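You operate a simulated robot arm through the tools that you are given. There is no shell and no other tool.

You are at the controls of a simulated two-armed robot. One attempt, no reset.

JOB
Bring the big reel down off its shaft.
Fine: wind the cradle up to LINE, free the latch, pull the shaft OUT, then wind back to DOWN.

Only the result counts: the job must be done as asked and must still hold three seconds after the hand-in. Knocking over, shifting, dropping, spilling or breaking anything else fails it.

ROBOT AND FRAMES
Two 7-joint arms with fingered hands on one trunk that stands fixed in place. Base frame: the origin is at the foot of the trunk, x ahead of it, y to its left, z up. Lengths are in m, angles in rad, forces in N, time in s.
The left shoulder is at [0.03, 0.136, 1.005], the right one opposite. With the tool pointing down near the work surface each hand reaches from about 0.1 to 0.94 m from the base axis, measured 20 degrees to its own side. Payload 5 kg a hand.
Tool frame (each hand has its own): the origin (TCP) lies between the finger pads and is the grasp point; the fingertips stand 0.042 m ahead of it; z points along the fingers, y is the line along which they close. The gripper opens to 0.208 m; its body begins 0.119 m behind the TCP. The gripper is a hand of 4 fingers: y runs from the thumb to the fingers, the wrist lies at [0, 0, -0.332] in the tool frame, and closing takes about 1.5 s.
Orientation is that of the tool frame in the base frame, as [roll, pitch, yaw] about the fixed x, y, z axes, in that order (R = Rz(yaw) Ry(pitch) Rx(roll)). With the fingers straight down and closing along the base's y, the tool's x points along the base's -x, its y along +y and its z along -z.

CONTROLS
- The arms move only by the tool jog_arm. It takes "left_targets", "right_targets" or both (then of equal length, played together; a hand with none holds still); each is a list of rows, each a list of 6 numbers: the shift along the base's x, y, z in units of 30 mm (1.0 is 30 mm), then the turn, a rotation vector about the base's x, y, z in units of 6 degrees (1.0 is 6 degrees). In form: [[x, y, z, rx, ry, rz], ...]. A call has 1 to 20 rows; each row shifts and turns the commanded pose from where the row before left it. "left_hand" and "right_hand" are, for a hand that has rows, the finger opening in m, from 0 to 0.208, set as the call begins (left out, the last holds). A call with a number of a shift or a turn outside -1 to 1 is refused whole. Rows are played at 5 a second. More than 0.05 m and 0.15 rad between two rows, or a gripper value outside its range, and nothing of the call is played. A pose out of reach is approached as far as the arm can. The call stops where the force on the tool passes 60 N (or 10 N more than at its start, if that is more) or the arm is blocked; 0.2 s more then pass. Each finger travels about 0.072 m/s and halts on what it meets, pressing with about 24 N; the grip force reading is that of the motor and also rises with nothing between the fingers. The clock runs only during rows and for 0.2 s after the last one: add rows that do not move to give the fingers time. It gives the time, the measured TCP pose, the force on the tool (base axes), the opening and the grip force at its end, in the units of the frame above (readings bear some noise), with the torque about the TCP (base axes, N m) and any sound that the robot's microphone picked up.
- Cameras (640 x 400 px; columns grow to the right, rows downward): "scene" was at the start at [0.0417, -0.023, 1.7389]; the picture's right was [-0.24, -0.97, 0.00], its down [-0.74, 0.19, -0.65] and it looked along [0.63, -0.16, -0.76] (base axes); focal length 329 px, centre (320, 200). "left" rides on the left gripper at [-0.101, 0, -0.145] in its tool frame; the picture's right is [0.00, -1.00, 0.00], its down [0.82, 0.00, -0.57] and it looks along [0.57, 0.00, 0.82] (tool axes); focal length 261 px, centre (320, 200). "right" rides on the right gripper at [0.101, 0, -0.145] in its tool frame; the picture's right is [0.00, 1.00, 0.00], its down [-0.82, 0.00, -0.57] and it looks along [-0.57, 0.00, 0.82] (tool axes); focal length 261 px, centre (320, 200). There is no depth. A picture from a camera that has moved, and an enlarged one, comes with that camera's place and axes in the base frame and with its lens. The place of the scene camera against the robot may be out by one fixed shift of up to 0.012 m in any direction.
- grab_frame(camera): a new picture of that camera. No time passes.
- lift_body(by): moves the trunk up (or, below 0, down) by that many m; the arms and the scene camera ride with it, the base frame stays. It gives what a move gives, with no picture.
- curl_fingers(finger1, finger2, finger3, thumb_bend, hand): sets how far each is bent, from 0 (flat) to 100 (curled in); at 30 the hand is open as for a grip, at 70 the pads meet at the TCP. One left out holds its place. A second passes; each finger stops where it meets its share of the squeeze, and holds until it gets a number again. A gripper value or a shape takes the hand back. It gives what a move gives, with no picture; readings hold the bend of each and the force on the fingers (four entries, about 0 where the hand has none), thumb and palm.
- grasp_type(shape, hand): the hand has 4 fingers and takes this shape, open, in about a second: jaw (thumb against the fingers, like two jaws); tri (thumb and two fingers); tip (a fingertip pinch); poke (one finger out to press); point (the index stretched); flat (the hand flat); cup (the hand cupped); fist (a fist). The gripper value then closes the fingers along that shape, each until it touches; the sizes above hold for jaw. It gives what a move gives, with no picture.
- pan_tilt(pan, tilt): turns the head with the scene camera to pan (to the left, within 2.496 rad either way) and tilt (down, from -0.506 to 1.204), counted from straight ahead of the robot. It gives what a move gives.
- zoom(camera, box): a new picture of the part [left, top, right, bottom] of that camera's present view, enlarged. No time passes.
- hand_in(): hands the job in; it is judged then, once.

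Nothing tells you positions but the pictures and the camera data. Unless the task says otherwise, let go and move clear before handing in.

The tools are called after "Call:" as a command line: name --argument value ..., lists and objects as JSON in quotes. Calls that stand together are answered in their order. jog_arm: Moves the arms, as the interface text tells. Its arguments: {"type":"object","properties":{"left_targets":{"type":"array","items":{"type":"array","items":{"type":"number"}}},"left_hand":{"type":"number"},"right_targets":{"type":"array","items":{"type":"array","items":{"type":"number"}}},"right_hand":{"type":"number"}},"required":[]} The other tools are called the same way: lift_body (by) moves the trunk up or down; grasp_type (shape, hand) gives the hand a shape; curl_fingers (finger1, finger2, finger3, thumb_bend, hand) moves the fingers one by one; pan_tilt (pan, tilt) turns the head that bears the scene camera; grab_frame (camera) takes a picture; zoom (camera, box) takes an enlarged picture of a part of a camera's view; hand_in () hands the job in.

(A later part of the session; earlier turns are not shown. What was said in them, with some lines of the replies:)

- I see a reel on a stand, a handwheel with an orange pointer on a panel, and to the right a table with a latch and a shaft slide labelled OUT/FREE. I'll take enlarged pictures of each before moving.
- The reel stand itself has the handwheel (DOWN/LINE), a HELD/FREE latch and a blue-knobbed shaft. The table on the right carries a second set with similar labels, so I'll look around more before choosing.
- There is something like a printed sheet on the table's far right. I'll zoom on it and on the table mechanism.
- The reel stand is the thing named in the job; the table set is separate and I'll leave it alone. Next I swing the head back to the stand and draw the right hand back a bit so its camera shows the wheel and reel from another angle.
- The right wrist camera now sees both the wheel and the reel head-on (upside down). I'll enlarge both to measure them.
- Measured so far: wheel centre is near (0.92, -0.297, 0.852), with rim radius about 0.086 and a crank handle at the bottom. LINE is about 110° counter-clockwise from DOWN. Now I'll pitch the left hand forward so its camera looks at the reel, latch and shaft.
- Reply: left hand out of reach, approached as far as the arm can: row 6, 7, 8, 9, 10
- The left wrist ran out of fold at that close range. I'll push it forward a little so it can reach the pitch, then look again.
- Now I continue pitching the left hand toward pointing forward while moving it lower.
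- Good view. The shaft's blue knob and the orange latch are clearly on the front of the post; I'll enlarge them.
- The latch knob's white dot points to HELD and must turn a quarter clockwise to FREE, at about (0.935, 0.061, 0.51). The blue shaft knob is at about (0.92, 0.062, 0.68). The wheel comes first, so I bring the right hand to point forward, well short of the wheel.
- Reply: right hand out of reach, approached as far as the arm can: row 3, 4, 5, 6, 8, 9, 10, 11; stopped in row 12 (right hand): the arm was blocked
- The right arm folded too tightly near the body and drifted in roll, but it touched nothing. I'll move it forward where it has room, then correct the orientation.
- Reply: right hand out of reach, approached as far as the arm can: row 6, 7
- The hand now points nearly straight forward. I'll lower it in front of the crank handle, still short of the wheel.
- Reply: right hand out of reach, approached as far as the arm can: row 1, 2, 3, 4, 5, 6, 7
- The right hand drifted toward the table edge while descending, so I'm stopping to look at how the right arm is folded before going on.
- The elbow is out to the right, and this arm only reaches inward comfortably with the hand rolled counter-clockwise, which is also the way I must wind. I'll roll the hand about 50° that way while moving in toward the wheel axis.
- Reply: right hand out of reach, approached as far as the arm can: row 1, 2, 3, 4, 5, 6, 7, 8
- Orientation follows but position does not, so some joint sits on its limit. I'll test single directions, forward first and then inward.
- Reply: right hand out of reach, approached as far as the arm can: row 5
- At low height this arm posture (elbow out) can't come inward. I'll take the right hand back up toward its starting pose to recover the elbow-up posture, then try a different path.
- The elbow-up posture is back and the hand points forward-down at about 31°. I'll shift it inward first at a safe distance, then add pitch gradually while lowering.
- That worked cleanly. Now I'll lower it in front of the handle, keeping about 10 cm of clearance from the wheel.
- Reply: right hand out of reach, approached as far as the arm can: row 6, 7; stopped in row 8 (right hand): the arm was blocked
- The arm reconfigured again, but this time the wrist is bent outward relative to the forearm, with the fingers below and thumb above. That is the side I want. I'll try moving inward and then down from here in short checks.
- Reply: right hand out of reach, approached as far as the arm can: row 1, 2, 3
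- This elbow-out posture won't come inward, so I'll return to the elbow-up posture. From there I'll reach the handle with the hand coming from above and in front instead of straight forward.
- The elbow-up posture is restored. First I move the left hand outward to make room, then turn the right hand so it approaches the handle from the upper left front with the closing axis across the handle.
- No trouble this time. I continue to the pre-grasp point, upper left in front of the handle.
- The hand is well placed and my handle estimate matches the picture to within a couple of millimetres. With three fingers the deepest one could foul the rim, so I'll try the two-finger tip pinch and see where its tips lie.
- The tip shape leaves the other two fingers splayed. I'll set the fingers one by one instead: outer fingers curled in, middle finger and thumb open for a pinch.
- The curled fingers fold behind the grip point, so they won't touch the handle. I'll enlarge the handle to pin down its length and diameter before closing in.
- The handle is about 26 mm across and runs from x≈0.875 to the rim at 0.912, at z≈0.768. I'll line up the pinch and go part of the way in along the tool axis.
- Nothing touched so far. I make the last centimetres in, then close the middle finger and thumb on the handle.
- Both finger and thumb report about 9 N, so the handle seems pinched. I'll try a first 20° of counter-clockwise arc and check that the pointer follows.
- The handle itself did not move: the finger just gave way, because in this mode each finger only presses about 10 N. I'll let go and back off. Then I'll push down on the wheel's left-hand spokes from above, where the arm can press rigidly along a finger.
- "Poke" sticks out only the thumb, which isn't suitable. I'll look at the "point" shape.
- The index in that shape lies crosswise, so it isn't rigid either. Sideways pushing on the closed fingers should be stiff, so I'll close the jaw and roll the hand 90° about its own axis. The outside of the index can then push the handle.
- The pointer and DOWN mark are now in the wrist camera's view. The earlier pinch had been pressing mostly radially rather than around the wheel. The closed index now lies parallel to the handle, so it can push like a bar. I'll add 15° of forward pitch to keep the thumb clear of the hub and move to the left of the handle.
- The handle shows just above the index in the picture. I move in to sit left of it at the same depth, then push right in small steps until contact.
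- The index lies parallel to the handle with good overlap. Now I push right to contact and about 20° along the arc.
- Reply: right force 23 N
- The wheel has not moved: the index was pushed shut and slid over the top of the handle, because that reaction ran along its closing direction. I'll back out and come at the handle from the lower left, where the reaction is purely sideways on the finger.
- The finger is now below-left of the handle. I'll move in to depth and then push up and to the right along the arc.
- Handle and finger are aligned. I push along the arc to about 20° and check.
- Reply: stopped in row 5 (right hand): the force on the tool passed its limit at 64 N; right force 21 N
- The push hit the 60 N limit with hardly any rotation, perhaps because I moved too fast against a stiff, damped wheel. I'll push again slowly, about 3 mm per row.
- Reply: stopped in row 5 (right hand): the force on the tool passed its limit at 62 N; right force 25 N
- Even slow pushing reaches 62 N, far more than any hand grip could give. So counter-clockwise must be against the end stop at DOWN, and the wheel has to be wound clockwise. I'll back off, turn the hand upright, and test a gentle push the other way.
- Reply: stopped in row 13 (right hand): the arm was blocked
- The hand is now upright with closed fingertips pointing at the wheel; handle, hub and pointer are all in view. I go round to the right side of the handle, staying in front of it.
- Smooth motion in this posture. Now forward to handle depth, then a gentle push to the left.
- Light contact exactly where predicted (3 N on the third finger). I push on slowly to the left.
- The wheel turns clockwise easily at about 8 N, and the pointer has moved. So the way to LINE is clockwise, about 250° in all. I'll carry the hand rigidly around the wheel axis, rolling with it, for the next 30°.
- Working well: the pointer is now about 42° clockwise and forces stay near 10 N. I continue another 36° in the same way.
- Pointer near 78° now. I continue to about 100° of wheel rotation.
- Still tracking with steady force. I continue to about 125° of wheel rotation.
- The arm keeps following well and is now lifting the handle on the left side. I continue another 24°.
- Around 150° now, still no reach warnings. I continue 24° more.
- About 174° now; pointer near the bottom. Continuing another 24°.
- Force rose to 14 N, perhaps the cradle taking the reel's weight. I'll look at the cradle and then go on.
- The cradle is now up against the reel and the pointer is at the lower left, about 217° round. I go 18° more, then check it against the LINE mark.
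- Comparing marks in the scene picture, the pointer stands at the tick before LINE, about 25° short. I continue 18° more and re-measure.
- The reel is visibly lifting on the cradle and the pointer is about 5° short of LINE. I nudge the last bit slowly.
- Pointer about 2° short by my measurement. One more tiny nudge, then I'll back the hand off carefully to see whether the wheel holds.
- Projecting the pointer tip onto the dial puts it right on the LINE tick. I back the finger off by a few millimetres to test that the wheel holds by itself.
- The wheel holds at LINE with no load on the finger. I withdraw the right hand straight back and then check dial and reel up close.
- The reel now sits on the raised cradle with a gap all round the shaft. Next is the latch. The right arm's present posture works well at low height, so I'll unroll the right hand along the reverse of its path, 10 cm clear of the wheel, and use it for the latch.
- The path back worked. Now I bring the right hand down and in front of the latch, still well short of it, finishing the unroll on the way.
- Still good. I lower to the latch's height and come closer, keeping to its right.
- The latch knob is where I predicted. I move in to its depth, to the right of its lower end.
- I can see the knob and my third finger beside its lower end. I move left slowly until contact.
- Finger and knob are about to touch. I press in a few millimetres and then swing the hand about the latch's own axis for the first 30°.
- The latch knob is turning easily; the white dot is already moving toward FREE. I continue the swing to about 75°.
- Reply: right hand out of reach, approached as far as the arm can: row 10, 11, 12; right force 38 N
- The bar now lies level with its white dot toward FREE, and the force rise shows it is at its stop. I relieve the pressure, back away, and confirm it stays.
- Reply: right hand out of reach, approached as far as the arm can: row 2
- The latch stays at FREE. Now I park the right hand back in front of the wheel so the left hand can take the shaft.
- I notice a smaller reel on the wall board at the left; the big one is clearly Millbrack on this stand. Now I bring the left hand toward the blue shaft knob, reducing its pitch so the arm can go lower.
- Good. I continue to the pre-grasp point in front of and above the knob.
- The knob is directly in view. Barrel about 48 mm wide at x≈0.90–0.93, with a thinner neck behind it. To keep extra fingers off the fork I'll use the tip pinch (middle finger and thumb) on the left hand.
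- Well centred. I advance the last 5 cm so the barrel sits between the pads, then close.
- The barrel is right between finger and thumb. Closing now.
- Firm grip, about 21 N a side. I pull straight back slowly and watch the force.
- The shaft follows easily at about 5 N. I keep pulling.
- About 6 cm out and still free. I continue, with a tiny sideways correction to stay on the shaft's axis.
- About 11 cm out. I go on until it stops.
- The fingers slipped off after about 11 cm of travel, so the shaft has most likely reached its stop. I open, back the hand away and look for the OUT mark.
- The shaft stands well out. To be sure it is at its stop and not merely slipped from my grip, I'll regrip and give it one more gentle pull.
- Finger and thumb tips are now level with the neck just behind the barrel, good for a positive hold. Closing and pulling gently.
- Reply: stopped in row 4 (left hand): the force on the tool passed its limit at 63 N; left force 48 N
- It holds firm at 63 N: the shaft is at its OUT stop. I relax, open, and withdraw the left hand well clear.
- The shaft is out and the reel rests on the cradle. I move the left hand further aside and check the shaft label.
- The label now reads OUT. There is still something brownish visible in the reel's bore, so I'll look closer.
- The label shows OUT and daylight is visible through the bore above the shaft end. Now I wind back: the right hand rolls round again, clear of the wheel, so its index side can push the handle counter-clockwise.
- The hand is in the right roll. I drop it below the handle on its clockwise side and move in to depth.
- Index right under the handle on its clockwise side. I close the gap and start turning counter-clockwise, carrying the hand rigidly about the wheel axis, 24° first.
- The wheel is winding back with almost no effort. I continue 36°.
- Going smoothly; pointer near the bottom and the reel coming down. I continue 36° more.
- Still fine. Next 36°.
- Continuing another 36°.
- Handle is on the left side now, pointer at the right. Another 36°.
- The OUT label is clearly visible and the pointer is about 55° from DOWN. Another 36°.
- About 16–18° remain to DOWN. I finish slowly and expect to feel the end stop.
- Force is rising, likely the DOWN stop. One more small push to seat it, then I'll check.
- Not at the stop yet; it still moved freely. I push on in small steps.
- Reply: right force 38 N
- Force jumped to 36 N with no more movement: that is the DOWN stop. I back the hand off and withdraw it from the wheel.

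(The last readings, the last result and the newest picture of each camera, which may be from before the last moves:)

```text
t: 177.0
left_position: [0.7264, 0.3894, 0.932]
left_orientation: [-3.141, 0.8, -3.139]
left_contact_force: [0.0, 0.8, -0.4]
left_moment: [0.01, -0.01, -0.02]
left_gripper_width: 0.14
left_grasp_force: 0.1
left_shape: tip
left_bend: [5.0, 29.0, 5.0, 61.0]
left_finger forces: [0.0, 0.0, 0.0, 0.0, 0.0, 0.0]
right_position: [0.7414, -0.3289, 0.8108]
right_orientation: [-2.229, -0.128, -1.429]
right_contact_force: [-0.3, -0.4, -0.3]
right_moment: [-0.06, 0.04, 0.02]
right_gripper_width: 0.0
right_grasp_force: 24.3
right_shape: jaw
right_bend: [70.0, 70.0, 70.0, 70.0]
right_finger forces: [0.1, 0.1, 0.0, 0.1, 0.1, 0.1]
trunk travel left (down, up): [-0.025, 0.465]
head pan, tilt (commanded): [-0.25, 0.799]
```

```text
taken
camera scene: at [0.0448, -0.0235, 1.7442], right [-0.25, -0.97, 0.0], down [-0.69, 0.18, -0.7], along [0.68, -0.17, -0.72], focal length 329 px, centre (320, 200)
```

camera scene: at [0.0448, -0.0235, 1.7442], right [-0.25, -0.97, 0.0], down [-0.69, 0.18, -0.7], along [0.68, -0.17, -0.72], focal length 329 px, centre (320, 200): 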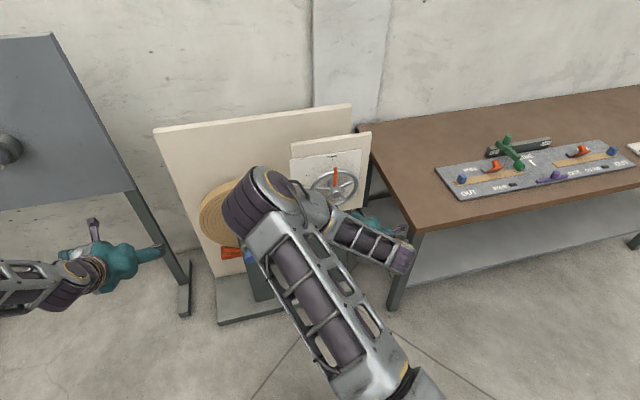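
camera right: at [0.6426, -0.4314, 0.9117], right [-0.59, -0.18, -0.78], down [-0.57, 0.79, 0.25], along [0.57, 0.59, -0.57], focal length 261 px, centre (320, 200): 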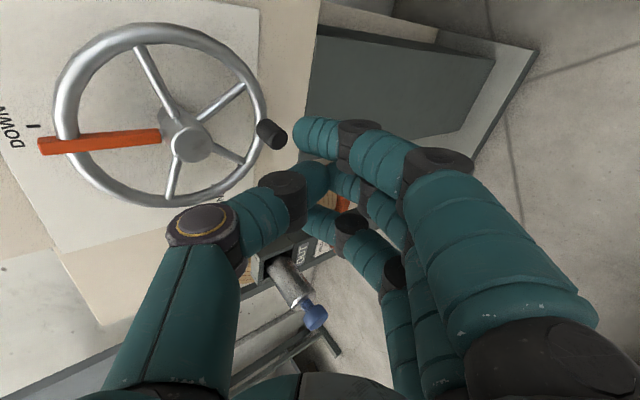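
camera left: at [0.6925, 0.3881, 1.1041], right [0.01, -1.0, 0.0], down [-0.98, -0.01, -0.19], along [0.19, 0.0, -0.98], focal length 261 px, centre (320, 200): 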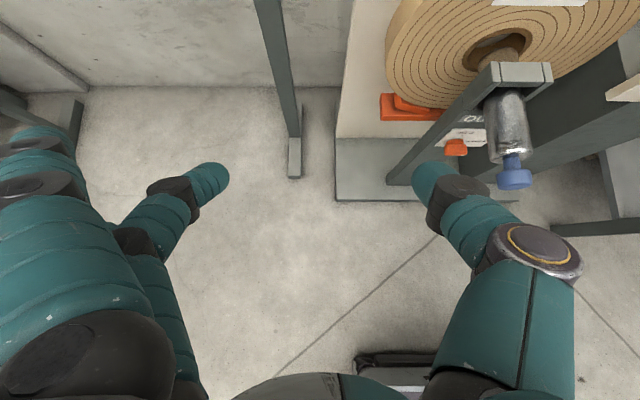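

The pointer is back at DOWN. I raise the right arm away so that everything can be inspected.

Call:
jog_arm --right_targets '[[-0.5, -0.3, 1, 0, 0, 0], [-0.5, -0.3, 1, 0, 0, 0], [-0.3, -0.3, 1, 0, 0, 0], [0, -0.3, 1, 0, 0, 0], [0, -0.3, 1, 0, 0, 0], [0, -0.3, 1, 0, 0, 0], [0, -0.3, 1, 0, 0, 0], [0, -0.3, 1, 0, 0, 0], [0, 0, 0, 0, 0, 0]]' --right_hand 0.1

Call:
grab_frame --camera "scene"

Call:
zoom --camera "scene" --box '[285, 130, 375, 230]'

Call:
zoom --camera "scene" --box '[185, 160, 305, 310]'

```text
t: 179.0
left_position: [0.7272, 0.3887, 0.9307]
left_orientation: [-3.141, 0.8, -3.139]
left_contact_force: [0.0, -0.4, -0.5]
left_moment: [-0.01, 0.02, -0.01]
left_gripper_width: 0.1396
left_grasp_force: 0.1
left_shape: tip
left_bend: [5.0, 29.0, 5.0, 61.0]
left_finger forces: [0.0, 0.0, 0.2, 0.0, 0.1, 0.0]
right_position: [0.7047, -0.4023, 1.051]
right_orientation: [-2.231, -0.129, -1.429]
right_contact_force: [0.5, 0.4, -0.6]
right_moment: [0.01, 0.03, -0.02]
right_gripper_width: 0.0999
right_grasp_force: 0.0
right_shape: jaw
right_bend: [73.0, 73.0, 73.0, 70.0]
right_finger forces: [0.0, 0.1, 0.1, 0.0, 0.0, 0.0]
trunk travel left (down, up): [-0.025, 0.465]
head pan, tilt (commanded): [-0.25, 0.799]
```

```text
taken
camera scene: at [0.0456, -0.0235, 1.7441], right [-0.25, -0.97, 0.0], down [-0.7, 0.18, -0.7], along [0.68, -0.17, -0.72], focal length 329 px, centre (320, 200)
```

scene: 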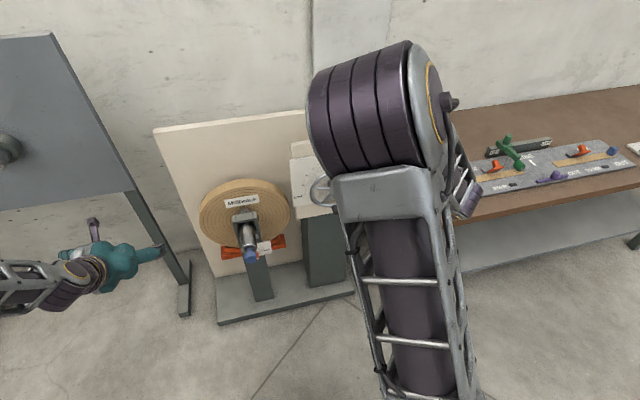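

```text
4.00 times, centred on (330, 180) of scene
camera zoom: at [0.0456, -0.0235, 1.7441], right [-0.25, -0.97, 0.0], down [-0.7, 0.18, -0.7], along [0.68, -0.17, -0.72], focal length 1316 px, centre (280, 280)
```

zoom: 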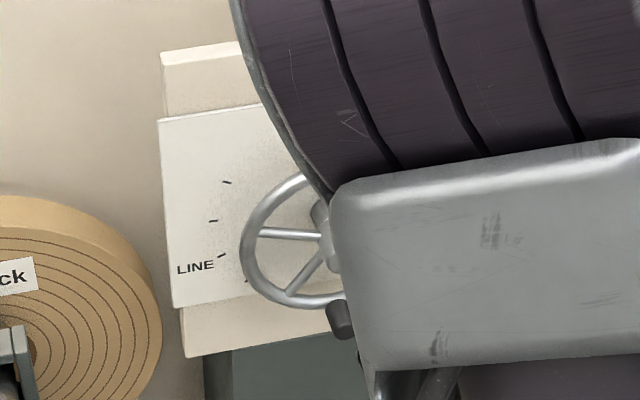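

```text
2.67 times, centred on (245, 235) of scene
camera zoom: at [0.0456, -0.0235, 1.7441], right [-0.25, -0.97, 0.0], down [-0.7, 0.18, -0.7], along [0.68, -0.17, -0.72], focal length 877 px, centre (520, 107)
```

zoom: 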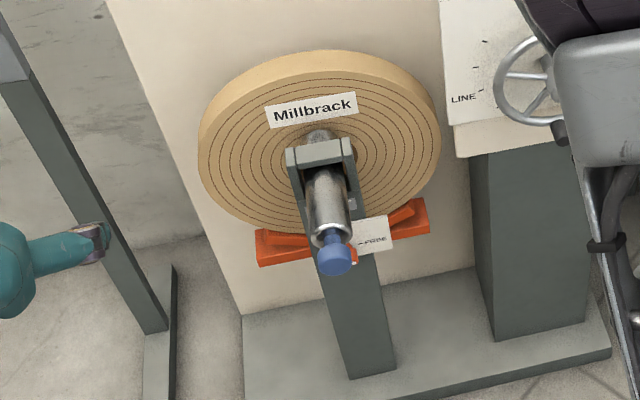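

The reel now sits lower than at the start, off its shaft. The right elbow hides the dial, so I'll check the pointer with the wrist camera.

Call:
grab_frame --camera "right"

Call:
pan_tilt --pan -0.6 --tilt 0.75

Call:
grab_frame --camera "scene"

```text
taken
camera right: at [0.6051, -0.5055, 1.1512], right [-0.59, -0.18, -0.78], down [-0.56, 0.79, 0.25], along [0.57, 0.59, -0.57], focal length 261 px, centre (320, 200)
```

right: 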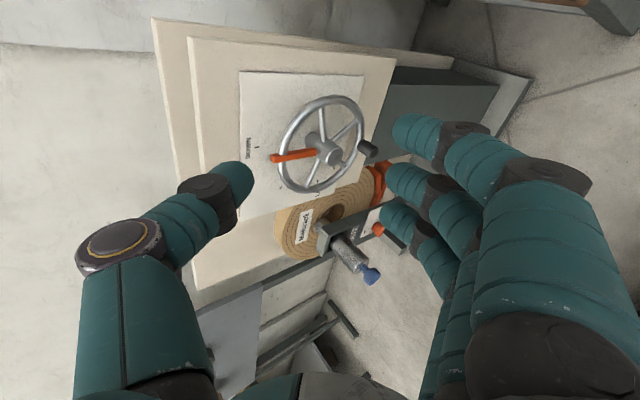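

```text
t: 179.9
left_position: [0.7258, 0.3873, 0.931]
left_orientation: [3.141, 0.802, -3.139]
left_contact_force: [-0.5, -0.3, -0.4]
left_moment: [0.01, -0.03, 0.01]
left_gripper_width: 0.1395
left_grasp_force: 0.2
left_shape: tip
left_bend: [5.0, 29.0, 5.0, 61.0]
left_finger forces: [0.1, 0.0, 0.0, 0.0, 0.0, 0.0]
right_position: [0.7048, -0.4035, 1.0505]
right_orientation: [-2.231, -0.126, -1.43]
right_contact_force: [-1.2, 0.0, 0.7]
right_moment: [0.0, 0.02, 0.01]
right_gripper_width: 0.1
right_grasp_force: 0.0
right_shape: jaw
right_bend: [73.0, 73.0, 73.0, 70.0]
right_finger forces: [0.0, 0.0, 0.0, 0.1, 0.1, 0.1]
trunk travel left (down, up): [-0.025, 0.465]
head pan, tilt (commanded): [-0.6, 0.75]
```

```text
taken
camera scene: at [0.0351, -0.0507, 1.7482], right [-0.56, -0.83, 0.0], down [-0.56, 0.38, -0.73], along [0.6, -0.41, -0.68], focal length 329 px, centre (320, 200)
```

scene: 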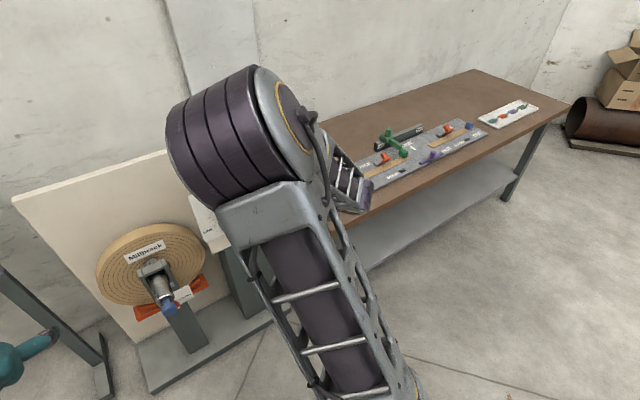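

Call:
zoom --camera "right" --box '[225, 70, 405, 220]'

Call:
zoom --camera "right" --box '[260, 150, 420, 300]'

Call:
zoom --camera "scene" --box '[80, 200, 240, 340]'

```text
2.67 times, centred on (315, 145) of right
camera zoom: at [0.6047, -0.5056, 1.1512], right [-0.59, -0.18, -0.78], down [-0.57, 0.79, 0.25], along [0.57, 0.59, -0.57], focal length 695 px, centre (333, 347)
```

zoom: 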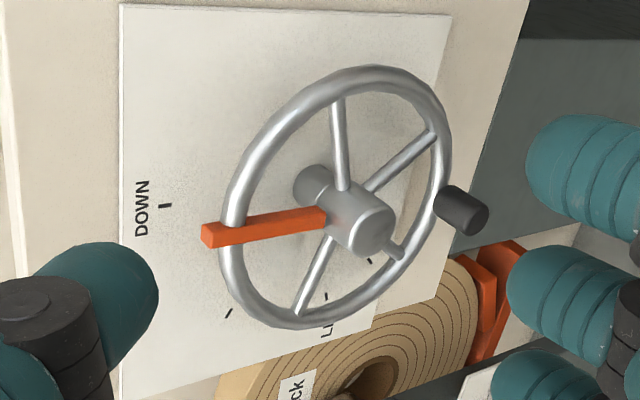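

```text
2.67 times, centred on (340, 225) of right
camera zoom: at [0.6047, -0.5056, 1.1512], right [-0.59, -0.18, -0.78], down [-0.57, 0.79, 0.25], along [0.57, 0.59, -0.57], focal length 695 px, centre (267, 133)
```

zoom: 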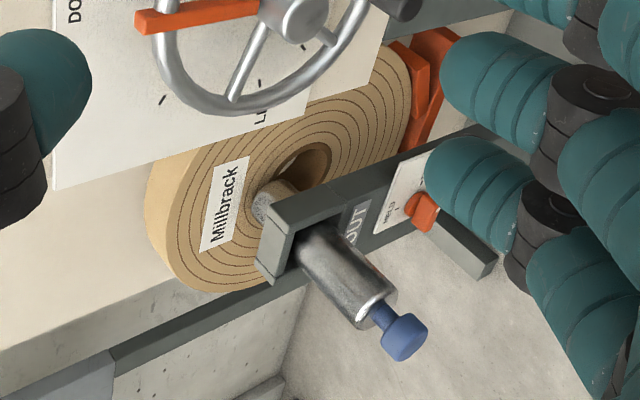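

```text
2.86 times, centred on (160, 270) of scene
camera zoom: at [0.0351, -0.0507, 1.7482], right [-0.56, -0.83, 0.0], down [-0.56, 0.38, -0.73], along [0.6, -0.41, -0.68], focal length 940 px, centre (777, 0)
```

zoom: 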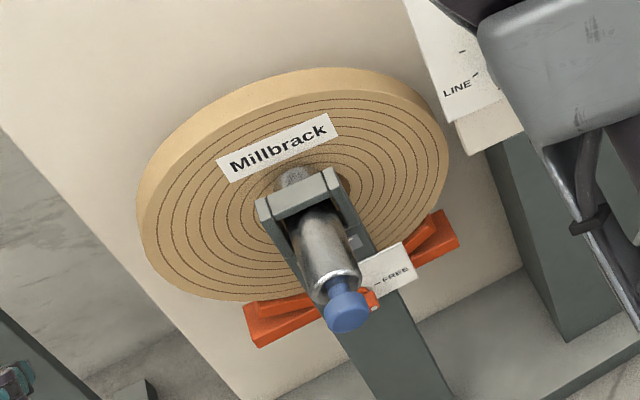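

The pointer is on DOWN, the latch at FREE, and the shaft OUT with its rear end standing clear in front of the reel. The Millbrack reel rests lower on the cradle, and both hands are open and clear. Nothing else has been touched, so I hand in.

Call:
hand_in

```text
The job is handed in.
```

The big Millbrack reel is down off its shaft, and I've handed the job in; no verdict on it has come back yet.

- **Wheel:** It winds clockwise, about 250° from DOWN to LINE. The pointer lined up with the LINE mark in the camera view, and the wheel held there by itself.
- **Latch:** Turned from HELD to FREE, and it stayed there.
- **Shaft:** Pulled about 11 cm to its stop, and the label changed from IN to OUT. Its rear end is clear of the reel.
- **Wind back:** The wheel is back at its DOWN stop, and the reel rests lower on the cradle than when we started.

Before I found the winding direction, I pushed the wheel the wrong way against its stop at about 60 N, and the latch against its end stop at about 35 N. Nothing looked damaged or out of place afterwards. I left the controls on the side table and the smaller reel on the wall board alone. Both hands are open and clear of the stand.
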